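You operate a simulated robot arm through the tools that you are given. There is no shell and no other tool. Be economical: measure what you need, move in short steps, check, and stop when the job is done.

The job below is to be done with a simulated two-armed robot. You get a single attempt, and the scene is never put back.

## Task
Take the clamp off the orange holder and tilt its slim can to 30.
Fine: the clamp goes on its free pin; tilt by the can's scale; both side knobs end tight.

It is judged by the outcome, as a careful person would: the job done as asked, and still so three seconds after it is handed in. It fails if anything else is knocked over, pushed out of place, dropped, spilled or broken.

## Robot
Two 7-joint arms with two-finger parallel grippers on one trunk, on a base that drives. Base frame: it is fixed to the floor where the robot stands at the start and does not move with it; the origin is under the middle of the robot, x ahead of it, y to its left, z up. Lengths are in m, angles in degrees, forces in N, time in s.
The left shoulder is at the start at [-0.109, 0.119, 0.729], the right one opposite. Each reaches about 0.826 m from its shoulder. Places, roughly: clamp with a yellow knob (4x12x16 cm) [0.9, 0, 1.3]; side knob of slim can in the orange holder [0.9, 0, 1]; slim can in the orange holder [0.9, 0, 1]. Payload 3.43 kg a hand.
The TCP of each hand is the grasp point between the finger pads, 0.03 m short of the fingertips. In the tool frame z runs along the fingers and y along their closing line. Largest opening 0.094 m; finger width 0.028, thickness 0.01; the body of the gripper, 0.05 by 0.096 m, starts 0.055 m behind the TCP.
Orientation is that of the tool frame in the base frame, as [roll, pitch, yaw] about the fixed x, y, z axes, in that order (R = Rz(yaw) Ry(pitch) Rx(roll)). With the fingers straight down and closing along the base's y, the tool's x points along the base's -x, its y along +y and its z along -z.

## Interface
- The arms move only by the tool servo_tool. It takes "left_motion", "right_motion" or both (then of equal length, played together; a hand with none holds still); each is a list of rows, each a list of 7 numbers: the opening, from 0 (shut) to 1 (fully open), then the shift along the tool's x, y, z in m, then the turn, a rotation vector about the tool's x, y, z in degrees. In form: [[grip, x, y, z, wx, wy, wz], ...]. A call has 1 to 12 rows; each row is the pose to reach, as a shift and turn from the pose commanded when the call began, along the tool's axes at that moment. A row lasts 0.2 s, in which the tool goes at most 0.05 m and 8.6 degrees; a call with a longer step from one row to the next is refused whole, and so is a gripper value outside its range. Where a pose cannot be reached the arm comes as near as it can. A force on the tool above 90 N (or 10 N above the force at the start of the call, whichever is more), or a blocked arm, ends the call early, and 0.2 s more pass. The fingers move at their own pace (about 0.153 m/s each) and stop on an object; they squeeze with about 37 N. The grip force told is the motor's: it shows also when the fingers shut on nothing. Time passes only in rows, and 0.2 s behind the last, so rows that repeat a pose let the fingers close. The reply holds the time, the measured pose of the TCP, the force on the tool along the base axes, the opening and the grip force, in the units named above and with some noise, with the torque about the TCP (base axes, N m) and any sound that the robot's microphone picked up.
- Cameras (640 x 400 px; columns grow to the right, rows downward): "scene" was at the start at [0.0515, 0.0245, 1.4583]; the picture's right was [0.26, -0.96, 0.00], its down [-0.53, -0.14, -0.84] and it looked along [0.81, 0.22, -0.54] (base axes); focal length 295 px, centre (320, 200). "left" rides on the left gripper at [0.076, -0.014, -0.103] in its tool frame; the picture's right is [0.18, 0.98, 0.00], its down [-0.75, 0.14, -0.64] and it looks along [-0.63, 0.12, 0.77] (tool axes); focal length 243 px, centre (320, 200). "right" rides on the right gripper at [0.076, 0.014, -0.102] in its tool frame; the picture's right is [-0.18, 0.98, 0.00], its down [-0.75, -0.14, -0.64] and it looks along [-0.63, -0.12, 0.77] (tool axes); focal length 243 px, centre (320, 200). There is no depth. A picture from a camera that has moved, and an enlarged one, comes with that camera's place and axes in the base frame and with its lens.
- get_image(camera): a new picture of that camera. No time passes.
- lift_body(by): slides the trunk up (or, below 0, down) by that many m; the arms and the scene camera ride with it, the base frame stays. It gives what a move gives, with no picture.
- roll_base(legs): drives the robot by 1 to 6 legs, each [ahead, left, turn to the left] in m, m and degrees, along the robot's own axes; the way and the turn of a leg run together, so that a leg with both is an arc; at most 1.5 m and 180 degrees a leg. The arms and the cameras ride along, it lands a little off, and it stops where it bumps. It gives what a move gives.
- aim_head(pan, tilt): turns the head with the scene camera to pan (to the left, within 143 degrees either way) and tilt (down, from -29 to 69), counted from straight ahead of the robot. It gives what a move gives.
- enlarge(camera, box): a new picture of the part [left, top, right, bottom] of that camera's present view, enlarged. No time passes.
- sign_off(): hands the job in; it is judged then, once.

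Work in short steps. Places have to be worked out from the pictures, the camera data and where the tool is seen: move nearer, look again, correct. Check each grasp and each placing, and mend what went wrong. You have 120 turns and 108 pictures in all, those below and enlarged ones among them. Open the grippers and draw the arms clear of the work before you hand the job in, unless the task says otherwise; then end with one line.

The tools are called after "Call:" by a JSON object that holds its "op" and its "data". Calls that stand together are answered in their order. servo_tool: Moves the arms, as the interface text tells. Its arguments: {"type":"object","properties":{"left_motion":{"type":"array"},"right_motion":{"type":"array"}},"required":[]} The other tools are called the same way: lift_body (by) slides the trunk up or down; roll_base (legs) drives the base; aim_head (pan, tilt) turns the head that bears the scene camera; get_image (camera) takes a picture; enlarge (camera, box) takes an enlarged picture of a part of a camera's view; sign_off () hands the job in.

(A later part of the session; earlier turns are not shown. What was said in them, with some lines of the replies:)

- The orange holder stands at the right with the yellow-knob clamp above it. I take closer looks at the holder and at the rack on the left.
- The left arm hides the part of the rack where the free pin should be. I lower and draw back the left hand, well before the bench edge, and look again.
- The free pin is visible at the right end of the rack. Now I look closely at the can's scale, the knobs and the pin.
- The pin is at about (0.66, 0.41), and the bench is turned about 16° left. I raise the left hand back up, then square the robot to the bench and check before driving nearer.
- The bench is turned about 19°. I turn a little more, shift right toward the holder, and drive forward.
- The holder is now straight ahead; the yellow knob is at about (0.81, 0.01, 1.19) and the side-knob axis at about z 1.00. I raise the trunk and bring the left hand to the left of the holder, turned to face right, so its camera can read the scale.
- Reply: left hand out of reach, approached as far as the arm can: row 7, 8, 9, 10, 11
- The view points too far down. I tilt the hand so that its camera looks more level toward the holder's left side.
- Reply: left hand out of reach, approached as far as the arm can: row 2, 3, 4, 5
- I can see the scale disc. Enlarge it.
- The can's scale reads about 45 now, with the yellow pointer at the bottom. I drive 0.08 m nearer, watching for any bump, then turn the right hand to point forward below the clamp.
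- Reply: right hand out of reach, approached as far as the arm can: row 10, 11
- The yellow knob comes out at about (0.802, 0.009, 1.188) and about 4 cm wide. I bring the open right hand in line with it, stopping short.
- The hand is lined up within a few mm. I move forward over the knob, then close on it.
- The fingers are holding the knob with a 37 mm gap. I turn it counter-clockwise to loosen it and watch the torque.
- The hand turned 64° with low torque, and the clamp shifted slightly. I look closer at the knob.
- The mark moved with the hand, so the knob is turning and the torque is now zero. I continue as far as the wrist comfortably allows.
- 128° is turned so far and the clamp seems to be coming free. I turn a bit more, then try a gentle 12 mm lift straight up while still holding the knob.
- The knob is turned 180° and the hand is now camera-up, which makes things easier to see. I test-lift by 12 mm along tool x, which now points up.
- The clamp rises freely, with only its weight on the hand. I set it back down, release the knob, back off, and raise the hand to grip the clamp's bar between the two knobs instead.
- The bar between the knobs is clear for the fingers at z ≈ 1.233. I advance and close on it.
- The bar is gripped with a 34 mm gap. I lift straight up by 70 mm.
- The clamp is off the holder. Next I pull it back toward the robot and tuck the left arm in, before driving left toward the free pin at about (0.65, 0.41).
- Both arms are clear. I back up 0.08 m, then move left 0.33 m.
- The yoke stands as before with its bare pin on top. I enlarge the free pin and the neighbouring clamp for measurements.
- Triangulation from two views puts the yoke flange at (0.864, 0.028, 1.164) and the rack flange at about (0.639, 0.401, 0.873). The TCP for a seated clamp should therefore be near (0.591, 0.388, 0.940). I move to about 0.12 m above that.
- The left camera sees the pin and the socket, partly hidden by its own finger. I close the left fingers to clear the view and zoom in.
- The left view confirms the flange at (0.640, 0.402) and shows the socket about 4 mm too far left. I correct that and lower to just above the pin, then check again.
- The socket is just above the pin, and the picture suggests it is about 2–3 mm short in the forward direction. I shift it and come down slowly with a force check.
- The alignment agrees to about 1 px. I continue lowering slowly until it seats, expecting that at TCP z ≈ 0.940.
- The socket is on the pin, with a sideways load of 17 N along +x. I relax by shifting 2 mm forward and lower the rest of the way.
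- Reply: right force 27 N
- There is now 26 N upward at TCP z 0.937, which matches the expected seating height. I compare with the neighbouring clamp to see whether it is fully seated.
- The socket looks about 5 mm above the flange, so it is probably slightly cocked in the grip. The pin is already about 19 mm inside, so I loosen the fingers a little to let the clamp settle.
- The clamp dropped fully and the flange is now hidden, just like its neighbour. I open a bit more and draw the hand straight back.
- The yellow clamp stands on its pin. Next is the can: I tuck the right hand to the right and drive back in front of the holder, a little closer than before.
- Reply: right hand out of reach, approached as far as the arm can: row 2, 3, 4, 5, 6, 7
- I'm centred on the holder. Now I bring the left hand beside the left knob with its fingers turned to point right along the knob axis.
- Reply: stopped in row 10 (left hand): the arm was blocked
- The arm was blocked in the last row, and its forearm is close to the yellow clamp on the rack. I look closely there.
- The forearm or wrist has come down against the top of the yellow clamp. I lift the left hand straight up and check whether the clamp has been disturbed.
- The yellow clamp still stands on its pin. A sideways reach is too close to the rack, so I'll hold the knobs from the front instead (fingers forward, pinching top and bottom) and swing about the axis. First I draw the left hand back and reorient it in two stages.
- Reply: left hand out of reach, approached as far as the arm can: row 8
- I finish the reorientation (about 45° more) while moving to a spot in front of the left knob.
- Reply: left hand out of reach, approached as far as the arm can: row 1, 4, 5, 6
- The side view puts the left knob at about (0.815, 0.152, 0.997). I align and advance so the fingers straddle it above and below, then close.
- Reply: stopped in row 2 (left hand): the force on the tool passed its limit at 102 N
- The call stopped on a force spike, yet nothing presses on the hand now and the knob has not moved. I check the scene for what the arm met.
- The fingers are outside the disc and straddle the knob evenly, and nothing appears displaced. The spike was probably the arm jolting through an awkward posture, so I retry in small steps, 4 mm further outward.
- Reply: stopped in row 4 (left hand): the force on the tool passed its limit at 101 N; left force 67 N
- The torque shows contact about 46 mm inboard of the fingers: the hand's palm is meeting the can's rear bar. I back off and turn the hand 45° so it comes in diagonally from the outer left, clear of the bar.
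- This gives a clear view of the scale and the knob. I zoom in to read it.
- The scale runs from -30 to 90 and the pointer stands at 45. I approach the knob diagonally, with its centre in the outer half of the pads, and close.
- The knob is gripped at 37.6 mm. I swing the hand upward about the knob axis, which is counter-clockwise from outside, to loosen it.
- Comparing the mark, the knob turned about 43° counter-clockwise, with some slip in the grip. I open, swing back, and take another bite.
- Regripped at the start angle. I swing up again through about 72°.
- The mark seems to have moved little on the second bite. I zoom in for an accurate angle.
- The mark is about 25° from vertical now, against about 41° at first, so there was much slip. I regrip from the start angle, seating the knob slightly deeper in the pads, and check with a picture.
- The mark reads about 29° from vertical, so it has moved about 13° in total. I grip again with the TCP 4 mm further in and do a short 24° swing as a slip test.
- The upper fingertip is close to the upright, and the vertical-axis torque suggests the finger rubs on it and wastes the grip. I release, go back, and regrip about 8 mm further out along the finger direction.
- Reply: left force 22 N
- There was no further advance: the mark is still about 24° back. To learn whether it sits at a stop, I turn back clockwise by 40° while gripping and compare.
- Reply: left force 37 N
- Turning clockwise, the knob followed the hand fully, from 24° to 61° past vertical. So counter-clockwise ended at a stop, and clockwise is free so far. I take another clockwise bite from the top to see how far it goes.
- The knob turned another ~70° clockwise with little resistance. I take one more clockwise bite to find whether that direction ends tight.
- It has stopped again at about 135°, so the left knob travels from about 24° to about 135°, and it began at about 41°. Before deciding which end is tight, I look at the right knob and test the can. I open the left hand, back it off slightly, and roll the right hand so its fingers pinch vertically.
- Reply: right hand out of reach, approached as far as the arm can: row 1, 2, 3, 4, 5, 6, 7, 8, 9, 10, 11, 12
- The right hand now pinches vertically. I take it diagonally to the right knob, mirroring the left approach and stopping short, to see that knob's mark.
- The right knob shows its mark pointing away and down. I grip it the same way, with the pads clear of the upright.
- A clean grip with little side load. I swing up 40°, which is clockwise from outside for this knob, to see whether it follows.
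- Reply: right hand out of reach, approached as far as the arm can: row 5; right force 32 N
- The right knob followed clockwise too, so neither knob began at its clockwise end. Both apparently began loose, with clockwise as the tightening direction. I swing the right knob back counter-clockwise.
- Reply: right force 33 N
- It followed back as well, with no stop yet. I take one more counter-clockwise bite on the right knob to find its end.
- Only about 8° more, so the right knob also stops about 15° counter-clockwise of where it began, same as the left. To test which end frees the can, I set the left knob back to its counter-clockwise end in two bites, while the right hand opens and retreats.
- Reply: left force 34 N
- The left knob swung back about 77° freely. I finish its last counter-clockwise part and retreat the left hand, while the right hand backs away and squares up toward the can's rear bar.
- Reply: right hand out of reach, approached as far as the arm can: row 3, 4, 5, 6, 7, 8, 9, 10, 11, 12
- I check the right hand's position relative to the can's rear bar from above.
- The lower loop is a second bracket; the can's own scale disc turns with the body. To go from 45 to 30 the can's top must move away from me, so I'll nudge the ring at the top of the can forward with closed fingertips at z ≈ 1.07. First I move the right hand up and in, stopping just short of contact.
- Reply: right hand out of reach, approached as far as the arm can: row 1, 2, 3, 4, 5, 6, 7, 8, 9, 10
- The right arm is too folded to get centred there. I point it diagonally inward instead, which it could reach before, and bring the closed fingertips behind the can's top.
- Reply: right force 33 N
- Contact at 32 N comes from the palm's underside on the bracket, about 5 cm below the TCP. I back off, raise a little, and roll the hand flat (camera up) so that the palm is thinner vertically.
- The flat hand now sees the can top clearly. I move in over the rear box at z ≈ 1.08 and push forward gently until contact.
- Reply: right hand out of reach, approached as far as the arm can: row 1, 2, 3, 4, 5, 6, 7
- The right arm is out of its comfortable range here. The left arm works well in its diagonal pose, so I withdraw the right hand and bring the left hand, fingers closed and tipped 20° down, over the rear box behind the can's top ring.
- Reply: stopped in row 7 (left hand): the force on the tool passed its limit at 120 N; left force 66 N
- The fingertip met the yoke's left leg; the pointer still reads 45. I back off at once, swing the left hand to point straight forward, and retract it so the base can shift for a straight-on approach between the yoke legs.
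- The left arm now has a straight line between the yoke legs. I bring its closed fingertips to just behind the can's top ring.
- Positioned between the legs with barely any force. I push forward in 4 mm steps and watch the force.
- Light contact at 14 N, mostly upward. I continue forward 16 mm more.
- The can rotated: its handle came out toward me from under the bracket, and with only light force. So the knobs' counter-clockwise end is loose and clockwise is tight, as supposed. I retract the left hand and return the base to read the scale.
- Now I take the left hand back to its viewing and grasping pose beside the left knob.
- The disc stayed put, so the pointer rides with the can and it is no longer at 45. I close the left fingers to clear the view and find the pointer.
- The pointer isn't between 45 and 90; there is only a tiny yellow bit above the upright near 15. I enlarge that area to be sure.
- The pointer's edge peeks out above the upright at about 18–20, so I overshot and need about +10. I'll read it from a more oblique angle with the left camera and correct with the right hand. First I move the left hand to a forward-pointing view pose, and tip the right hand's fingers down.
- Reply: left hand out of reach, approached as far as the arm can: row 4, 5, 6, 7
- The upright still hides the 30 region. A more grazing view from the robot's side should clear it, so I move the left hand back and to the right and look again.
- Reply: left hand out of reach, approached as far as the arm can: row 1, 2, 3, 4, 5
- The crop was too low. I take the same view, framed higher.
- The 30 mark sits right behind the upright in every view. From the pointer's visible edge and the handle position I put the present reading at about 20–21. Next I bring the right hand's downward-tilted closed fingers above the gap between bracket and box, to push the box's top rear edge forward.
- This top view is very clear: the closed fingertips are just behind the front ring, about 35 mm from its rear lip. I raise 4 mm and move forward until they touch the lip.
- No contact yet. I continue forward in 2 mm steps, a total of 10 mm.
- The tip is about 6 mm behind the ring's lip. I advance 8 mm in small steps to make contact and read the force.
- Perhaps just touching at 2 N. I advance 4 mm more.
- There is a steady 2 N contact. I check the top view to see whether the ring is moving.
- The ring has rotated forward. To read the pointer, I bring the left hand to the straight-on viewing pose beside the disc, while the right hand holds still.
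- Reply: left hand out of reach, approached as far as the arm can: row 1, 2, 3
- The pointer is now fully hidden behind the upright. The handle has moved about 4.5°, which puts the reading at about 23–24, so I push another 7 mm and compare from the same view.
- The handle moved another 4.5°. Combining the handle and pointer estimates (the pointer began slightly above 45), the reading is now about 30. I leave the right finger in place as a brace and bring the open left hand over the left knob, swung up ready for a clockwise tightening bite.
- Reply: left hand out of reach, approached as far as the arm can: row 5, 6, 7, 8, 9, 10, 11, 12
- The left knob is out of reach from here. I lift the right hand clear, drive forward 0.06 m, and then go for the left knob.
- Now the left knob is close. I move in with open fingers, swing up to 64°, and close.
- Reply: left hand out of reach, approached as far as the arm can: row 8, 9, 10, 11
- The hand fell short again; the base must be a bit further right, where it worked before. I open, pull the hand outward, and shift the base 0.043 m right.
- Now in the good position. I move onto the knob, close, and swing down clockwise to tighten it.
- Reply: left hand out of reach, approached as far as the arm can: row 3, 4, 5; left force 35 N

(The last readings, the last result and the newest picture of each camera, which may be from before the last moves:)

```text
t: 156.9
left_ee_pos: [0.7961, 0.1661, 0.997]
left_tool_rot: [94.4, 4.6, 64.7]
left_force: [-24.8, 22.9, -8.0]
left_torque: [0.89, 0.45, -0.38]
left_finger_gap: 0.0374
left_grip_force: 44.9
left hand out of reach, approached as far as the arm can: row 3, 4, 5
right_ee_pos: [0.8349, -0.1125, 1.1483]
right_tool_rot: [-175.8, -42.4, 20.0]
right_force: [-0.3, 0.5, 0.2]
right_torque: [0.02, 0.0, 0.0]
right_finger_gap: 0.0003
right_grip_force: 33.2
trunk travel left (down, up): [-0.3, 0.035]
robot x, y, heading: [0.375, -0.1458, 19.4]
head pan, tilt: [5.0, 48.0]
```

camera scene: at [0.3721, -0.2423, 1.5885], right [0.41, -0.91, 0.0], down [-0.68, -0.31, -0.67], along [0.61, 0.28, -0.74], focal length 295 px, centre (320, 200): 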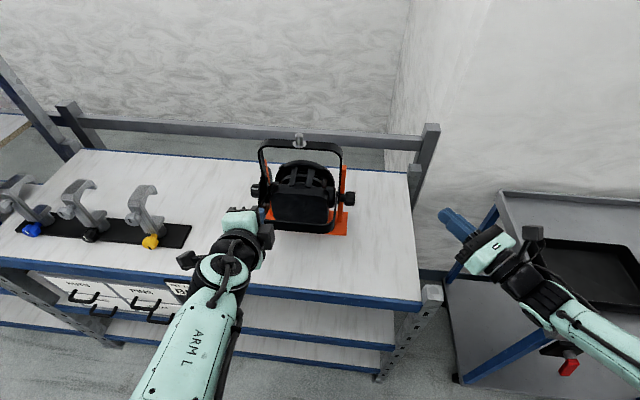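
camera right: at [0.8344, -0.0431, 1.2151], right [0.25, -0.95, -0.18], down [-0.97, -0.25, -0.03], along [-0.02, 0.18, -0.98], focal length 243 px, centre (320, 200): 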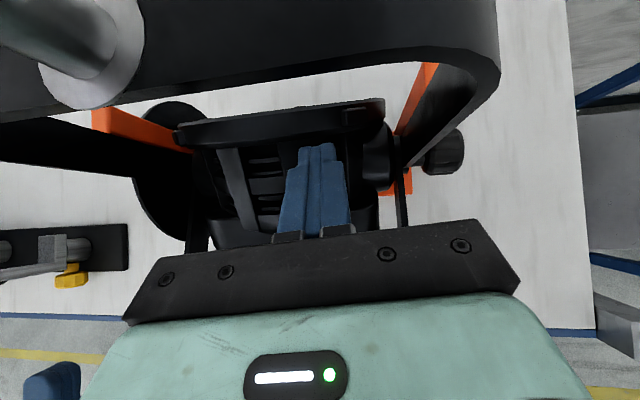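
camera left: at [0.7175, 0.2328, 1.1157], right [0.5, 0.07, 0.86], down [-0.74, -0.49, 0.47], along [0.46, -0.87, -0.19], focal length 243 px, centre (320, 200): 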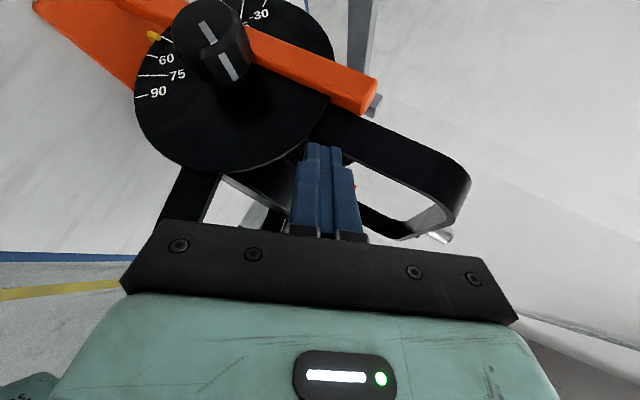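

Gripped and turned. I take the second bite: open, swing up, and close.

Call:
{"op": "servo_tool", "data": {"left_motion": [[0.7, 0, 0, 0, 0, 0, 0], [0.7, 0, -0.001, 0, 0, 0, 0], [0.7, 0.0001, 0.0015, 0.0001, 5.7, 0, -5.6], [0.7, 0.0005, 0.0036, 0.0005, 11.4, 0, -11.3], [0.7, 0.001, 0.0058, 0.001, 17, 0, -16.9], [0.7, 0.0018, 0.0078, 0.0018, 22.7, 0, -22.6], [0.7, 0.0027, 0.0097, 0.0027, 28.4, 0, -28.2], [0.7, 0.0039, 0.0113, 0.0039, 34.1, 0, -33.8], [0.7, 0.0052, 0.0128, 0.0052, 39.8, 0, -39.5], [0, 0.0052, 0.0128, 0.0052, 39.8, 0, -39.5], [0, 0.0052, 0.0128, 0.0052, 39.8, 0, -39.5]]}}

Call:
{"op": "servo_tool", "data": {"left_motion": [[0, 0.0001, -0.0023, 0.0001, -5.7, 0, 5.6], [0, 0.0005, -0.0046, 0.0005, -11.4, 0, 11.3], [0, 0.001, -0.0068, 0.001, -17, 0, 16.9], [0, 0.0018, -0.0088, 0.0018, -22.7, 0, 22.6], [0, 0.0027, -0.0107, 0.0027, -28.4, 0, 28.2], [0, 0.0039, -0.0123, 0.0039, -34.1, 0, 33.8], [0, 0.0052, -0.0138, 0.0052, -39.8, 0, 39.5]]}}

Call:
{"op": "enlarge", "data": {"camera": "left", "box": [180, 60, 400, 220]}}

```text
t: 159.3
left_ee_pos: [0.8043, 0.1646, 1.0072]
left_tool_rot: [141.1, 37.5, 82.6]
left_force: [-6.2, -1.8, -9.5]
left_torque: [0.15, 0.19, -1.72]
left_finger_gap: 0.0376
left_grip_force: 45.1
right_ee_pos: [0.8381, -0.1161, 1.1459]
right_tool_rot: [-175.7, -42.3, 19.8]
right_force: [0.1, 0.2, -0.3]
right_torque: [0.0, 0.01, 0.02]
right_finger_gap: 0.0
right_grip_force: 32.7
trunk travel left (down, up): [-0.3, 0.035]
robot x, y, heading: [0.3708, -0.1501, 19.3]
head pan, tilt: [5.0, 48.0]
```

```text
t: 160.9
left_ee_pos: [0.7979, 0.1618, 0.9959]
left_tool_rot: [94.5, 4.6, 64.5]
left_force: [-0.2, -0.2, -4.1]
left_torque: [-0.18, 0.95, -0.42]
left_finger_gap: 0.0368
left_grip_force: 44.8
right_ee_pos: [0.8378, -0.1158, 1.1477]
right_tool_rot: [-175.7, -42.3, 19.9]
right_force: [0.9, 0.3, 0.3]
right_torque: [0.0, -0.01, -0.01]
right_finger_gap: 0.0
right_grip_force: 32.8
trunk travel left (down, up): [-0.3, 0.035]
robot x, y, heading: [0.3727, -0.1472, 19.4]
head pan, tilt: [5.0, 48.0]
```

```text
2.50 times, centred on (290, 140) of left
camera zoom: at [0.7373, 0.2751, 0.9846], right [0.18, 0.2, 0.96], down [-0.88, -0.39, 0.25], along [0.43, -0.9, 0.11], focal length 606 px, centre (395, 350)
```

zoom: 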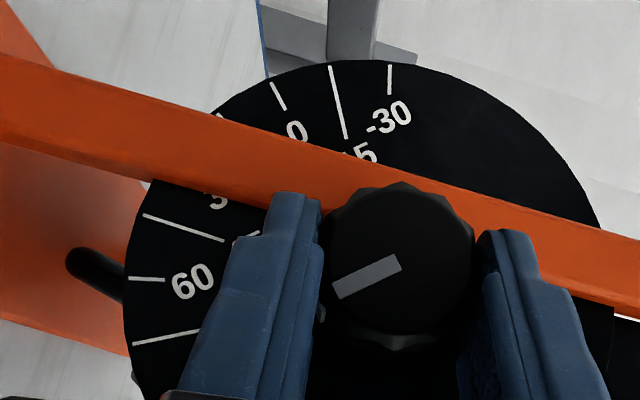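

The mark is back at its clockwise stop, so the left knob is tight. From the same viewpoint the can has turned about 15° from its start, so the reading is about 30. I release the left hand and bring the right hand round to the right knob.

Call:
{"op": "servo_tool", "data": {"left_motion": [[0.7, 0, 0, 0, 0, 0, 0], [0.7, 0, 0, 0, 0, 0, 0], [0.7, 0, 0, -0.02, 0, 0, 0], [0.7, 0, 0, -0.04, 0, 0, 0], [0.7, 0, 0, -0.06, 0, 0, 0], [0.7, 0, 0, -0.06, 0, 0, 0], [0.7, 0, 0, -0.06, 0, 0, 0], [0.7, 0, 0, -0.06, 0, 0, 0], [0.7, 0, 0, -0.06, 0, 0, 0], [0.7, 0, 0, -0.06, 0, 0, 0], [0.7, 0, 0, -0.06, 0, 0, 0], [0.7, 0, 0, -0.06, 0, 0, 0]], "right_motion": [[0.7, -0.011, 0.0257, -0.012, 5.5, 0.5, 5.6], [0.7, -0.022, 0.0514, -0.024, 11.1, 0.9, 11.3], [0.7, -0.033, 0.0771, -0.036, 16.6, 1.4, 16.9], [0.7, -0.0441, 0.1028, -0.048, 22.1, 1.9, 22.5], [0.7, -0.0543, 0.1, -0.0275, 27.6, 2.3, 28.2], [0.7, -0.0646, 0.0972, -0.007, 33.2, 2.8, 33.8], [0.7, -0.0748, 0.0944, 0.0136, 38.7, 3.2, 39.5], [0.7, -0.0851, 0.0915, 0.0341, 44.2, 3.7, 45.1], [0.7, -0.0953, 0.0887, 0.0546, 49.7, 4.2, 50.7], [0.7, -0.1056, 0.0859, 0.0751, 55.3, 4.6, 56.4], [0.7, -0.1158, 0.0831, 0.0956, 60.8, 5.1, 62], [0.7, -0.1158, 0.0831, 0.0956, 60.8, 5.1, 62]]}}

```text
t: 163.5
left_ee_pos: [0.7428, 0.1889, 1.0008]
left_tool_rot: [94.6, 4.4, 64.5]
left_force: [-0.2, 1.2, -0.5]
left_torque: [0.0, 0.01, 0.0]
left_finger_gap: 0.0657
left_grip_force: 0.0
right_ee_pos: [0.8487, -0.1921, 0.9944]
right_tool_rot: [-89.9, -0.1, -26.1]
right_force: [-0.7, 0.3, 0.1]
right_torque: [0.01, 0.01, -0.02]
right_finger_gap: 0.0658
right_grip_force: 0.0
trunk travel left (down, up): [-0.3, 0.035]
robot x, y, heading: [0.3726, -0.1459, 19.4]
head pan, tilt: [5.0, 48.0]
```

In position. I advance onto the right knob, close, and swing up 40°, which is clockwise from outside, to tighten.

Call:
{"op": "servo_tool", "data": {"right_motion": [[0.7, 0.001, 0, 0.03, 0, 0, 0], [0.7, 0.0018, 0, 0.06, 0, 0, 0], [0.7, 0.0018, 0, 0.0884, 0, 0, 0], [0, 0.0018, 0, 0.0884, 0, 0, 0], [0, 0.0018, 0, 0.0884, 0, 0, 0], [0, 0.0019, -0.0023, 0.0885, -5.7, 0, 5.7], [0, 0.0023, -0.0046, 0.0889, -11.3, 0, 11.3], [0, 0.0028, -0.0068, 0.0894, -17, 0, 17], [0, 0.0036, -0.0088, 0.0902, -22.6, 0, 22.6], [0, 0.0045, -0.0107, 0.0911, -28.3, 0, 28.3]]}}

Call:
{"op": "servo_tool", "data": {"right_motion": [[0.7, 0, 0, 0, 0, 0, 0], [0.7, 0, 0, 0, 0, 0, 0], [0.7, 0.0001, 0.0023, 0.0001, 5.7, 0, -5.7], [0.7, 0.0005, 0.0046, 0.0005, 11.3, 0, -11.3], [0.7, 0.001, 0.0068, 0.001, 17, 0, -17], [0.7, 0.0018, 0.0088, 0.0018, 22.6, 0, -22.6], [0.7, 0.0027, 0.0107, 0.0027, 28.3, 0, -28.3], [0.7, 0.0035, 0.0118, 0.0035, 33.2, 0, -33.2], [0, 0.0035, 0.0118, 0.0035, 33.2, 0, -33.2], [0, 0.0035, 0.0118, 0.0035, 33.2, 0, -33.2]]}}

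Call:
{"op": "servo_tool", "data": {"right_motion": [[0, 0.0001, -0.0023, 0.0001, -5.7, 0, 5.7], [0, 0.0005, -0.0046, 0.0005, -11.3, 0, 11.3], [0, 0.001, -0.0068, 0.001, -17, 0, 17], [0, 0.0018, -0.0088, 0.0018, -22.6, 0, 22.6], [0, 0.0027, -0.0107, 0.0027, -28.3, 0, 28.3], [0, 0.0035, -0.0118, 0.0035, -33.2, 0, 33.2]]}}

```text
t: 165.7
left_ee_pos: [0.7436, 0.1893, 1.0009]
left_tool_rot: [94.7, 4.6, 64.5]
left_force: [-0.2, -0.4, 0.3]
left_torque: [0.04, 0.01, -0.02]
left_finger_gap: 0.0657
left_grip_force: 0.1
right_ee_pos: [0.8911, -0.1134, 1.0036]
right_tool_rot: [-120.9, 27.3, -33.8]
right_force: [1.1, 4.6, -2.8]
right_torque: [1.43, 0.46, -0.31]
right_finger_gap: 0.0375
right_grip_force: 44.6
trunk travel left (down, up): [-0.3, 0.035]
robot x, y, heading: [0.3741, -0.1467, 19.3]
head pan, tilt: [5.0, 48.0]
```

```text
t: 167.9
left_ee_pos: [0.7441, 0.1891, 1.0018]
left_tool_rot: [94.5, 4.5, 64.5]
left_force: [-0.1, 0.1, -0.3]
left_torque: [-0.03, 0.01, -0.01]
left_finger_gap: 0.0662
left_grip_force: 0.1
right_ee_pos: [0.8883, -0.1144, 0.9923]
right_tool_rot: [-84.8, -5.1, -26.3]
right_force: [0.9, -0.1, 5.4]
right_torque: [0.0, -0.1, -0.18]
right_finger_gap: 0.0374
right_grip_force: 45.5
trunk travel left (down, up): [-0.3, 0.035]
robot x, y, heading: [0.3744, -0.1498, 19.5]
head pan, tilt: [5.0, 48.0]
```

```text
t: 169.3
left_ee_pos: [0.7443, 0.1905, 1.0006]
left_tool_rot: [94.7, 4.6, 64.5]
left_force: [0.1, 0.3, 0.6]
left_torque: [0.01, 0.03, -0.01]
left_finger_gap: 0.0657
left_grip_force: 0.1
right_ee_pos: [0.8929, -0.1131, 1.0036]
right_tool_rot: [-120.9, 27.1, -33.7]
right_force: [-1.4, 0.5, -4.6]
right_torque: [0.91, 0.33, -0.01]
right_finger_gap: 0.0376
right_grip_force: 44.5
trunk travel left (down, up): [-0.3, 0.035]
robot x, y, heading: [0.3735, -0.1497, 19.4]
head pan, tilt: [5.0, 48.0]
```

Two bites are done, about 87°. I do a third to bring it to the stop, then check the mark.

Call:
{"op": "servo_tool", "data": {"right_motion": [[0.7, 0, 0, 0, 0, 0, 0], [0.7, 0, 0, 0, 0, 0, 0], [0.7, 0.0001, 0.0023, 0.0001, 5.7, 0, -5.7], [0.7, 0.0005, 0.0046, 0.0005, 11.3, 0, -11.3], [0.7, 0.001, 0.0068, 0.001, 17, 0, -17], [0.7, 0.0018, 0.0088, 0.0018, 22.6, 0, -22.6], [0.7, 0.0027, 0.0107, 0.0027, 28.3, 0, -28.3], [0.7, 0.0035, 0.0118, 0.0035, 33.2, 0, -33.2], [0, 0.0035, 0.0118, 0.0035, 33.2, 0, -33.2], [0, 0.0035, 0.0118, 0.0035, 33.2, 0, -33.2]]}}

Call:
{"op": "servo_tool", "data": {"right_motion": [[0, 0.0001, -0.0023, 0.0001, -5.7, 0, 5.7], [0, 0.0005, -0.0046, 0.0005, -11.3, 0, 11.3], [0, 0.001, -0.0068, 0.001, -17, 0, 17], [0, 0.0018, -0.0088, 0.0018, -22.6, 0, 22.6], [0, 0.0027, -0.0107, 0.0027, -28.3, 0, 28.3], [0, 0.0035, -0.0118, 0.0035, -33.2, 0, 33.2]]}}

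Call:
{"op": "enlarge", "data": {"camera": "right", "box": [180, 70, 460, 245]}}

```text
t: 171.5
left_ee_pos: [0.7427, 0.1897, 1.001]
left_tool_rot: [94.6, 4.6, 64.4]
left_force: [0.4, -0.5, -0.1]
left_torque: [-0.02, 0.02, -0.02]
left_finger_gap: 0.0658
left_grip_force: 0.1
right_ee_pos: [0.8873, -0.1131, 0.9932]
right_tool_rot: [-85.0, -5.0, -26.3]
right_force: [0.8, 0.7, 7.2]
right_torque: [-0.03, -0.08, -0.42]
right_finger_gap: 0.0375
right_grip_force: 44.8
trunk travel left (down, up): [-0.3, 0.035]
robot x, y, heading: [0.3738, -0.1481, 19.5]
head pan, tilt: [5.0, 48.0]
```

```text
t: 172.9
left_ee_pos: [0.7435, 0.1892, 1.0002]
left_tool_rot: [94.6, 4.5, 64.5]
left_force: [-0.6, -0.2, 0.8]
left_torque: [0.0, 0.02, -0.01]
left_finger_gap: 0.0657
left_grip_force: 0.1
right_ee_pos: [0.8906, -0.1131, 1.0038]
right_tool_rot: [-120.9, 27.1, -33.6]
right_force: [-3.2, 0.5, -3.5]
right_torque: [1.06, -0.34, -0.55]
right_finger_gap: 0.0379
right_grip_force: 45.8
trunk travel left (down, up): [-0.3, 0.035]
robot x, y, heading: [0.3738, -0.1498, 19.4]
head pan, tilt: [5.0, 48.0]
```

```text
2.29 times, centred on (320, 158) of right
camera zoom: at [0.91, -0.2392, 1.0056], right [-0.74, -0.12, -0.67], down [-0.65, -0.14, 0.74], along [-0.18, 0.98, 0.03], focal length 555 px, centre (320, 297)
```

zoom: 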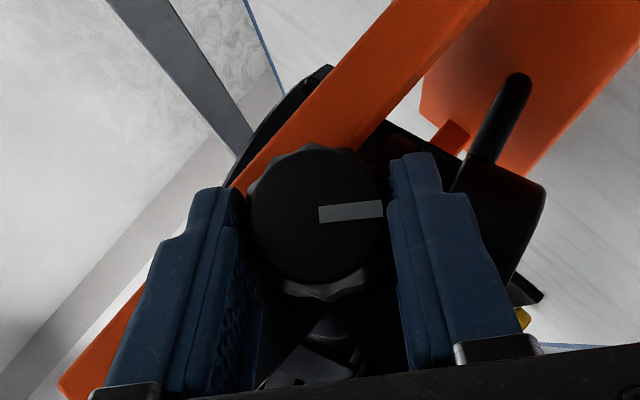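

The mark shows about 101° clockwise from its start and the last bite stalled, so the right knob is at its tight end. Handle geometry from this same view gives a 14.5° change, so the can is near 30. I release and draw both hands clear.

Call:
{"op": "servo_tool", "data": {"left_motion": [[0.7, 0, 0, 0, 0, 0, 0], [0.7, 0, 0, 0, 0, 0, 0], [0.7, 0, 0, -0.03, 0, 0, 0], [0.7, 0, 0, -0.05, 0, 0, 0], [0.7, 0, 0.03, -0.06, 0, 0, 0], [0.7, 0, 0.07, -0.06, 0, 0, 0]], "right_motion": [[0.7, 0, 0, 0, 0, 0, 0], [0.7, 0, 0, 0, 0, 0, 0], [0.7, 0, 0, -0.03, 0, 0, 0], [0.7, 0, 0, -0.06, 0, 0, 0], [0.7, 0, 0, -0.09, 0, 0, 0], [0.7, 0, 0, -0.11, 0, 0, 0]]}}

Call:
{"op": "roll_base", "data": {"legs": [[-0.2, 0, 0]]}}

Call:
{"op": "get_image", "data": {"camera": "scene"}}

```text
t: 174.3
left_ee_pos: [0.6978, 0.2177, 1.0768]
left_tool_rot: [94.7, 4.5, 64.5]
left_force: [-0.4, -0.3, -0.2]
left_torque: [-0.01, -0.01, -0.01]
left_finger_gap: 0.0657
left_grip_force: 0.0
right_ee_pos: [0.859, -0.2049, 1.0537]
right_tool_rot: [-120.6, 27.0, -33.5]
right_force: [-0.7, 0.0, 0.2]
right_torque: [0.0, -0.01, 0.01]
right_finger_gap: 0.0658
right_grip_force: 0.0
trunk travel left (down, up): [-0.3, 0.035]
robot x, y, heading: [0.3729, -0.1454, 19.6]
head pan, tilt: [5.0, 48.0]
```

```text
t: 175.9
left_ee_pos: [0.5083, 0.1508, 1.0751]
left_tool_rot: [94.6, 4.5, 64.6]
left_force: [0.4, 0.5, 0.8]
left_torque: [0.02, 0.01, 0.04]
left_finger_gap: 0.0657
left_grip_force: 0.1
right_ee_pos: [0.67, -0.2728, 1.0536]
right_tool_rot: [-120.8, 27.0, -33.5]
right_force: [-0.5, -0.3, 0.2]
right_torque: [0.0, 0.03, 0.0]
right_finger_gap: 0.0657
right_grip_force: 0.0
trunk travel left (down, up): [-0.3, 0.035]
robot x, y, heading: [0.1851, -0.2133, 19.5]
head pan, tilt: [5.0, 48.0]
```

```text
1 pictures are left
camera scene: at [0.2158, -0.1963, 1.5886], right [0.41, -0.91, 0.0], down [-0.68, -0.31, -0.67], along [0.61, 0.28, -0.74], focal length 295 px, centre (320, 200)
```

scene: 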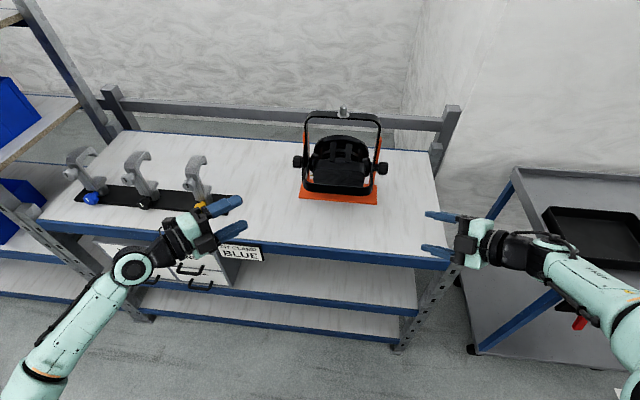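

All three clamps stand on the rack, the holder is upright in its place, and both hands are open and clear. I hand the job in.

Call:
{"op": "sign_off", "data": {}}

```text
The job is handed in.
```

The yellow-knob clamp is seated on its free pin, the can is tilted to about 30 (my estimate is 30–32, because the 30 mark is hidden behind the upright), and both side knobs are turned clockwise to their stops.
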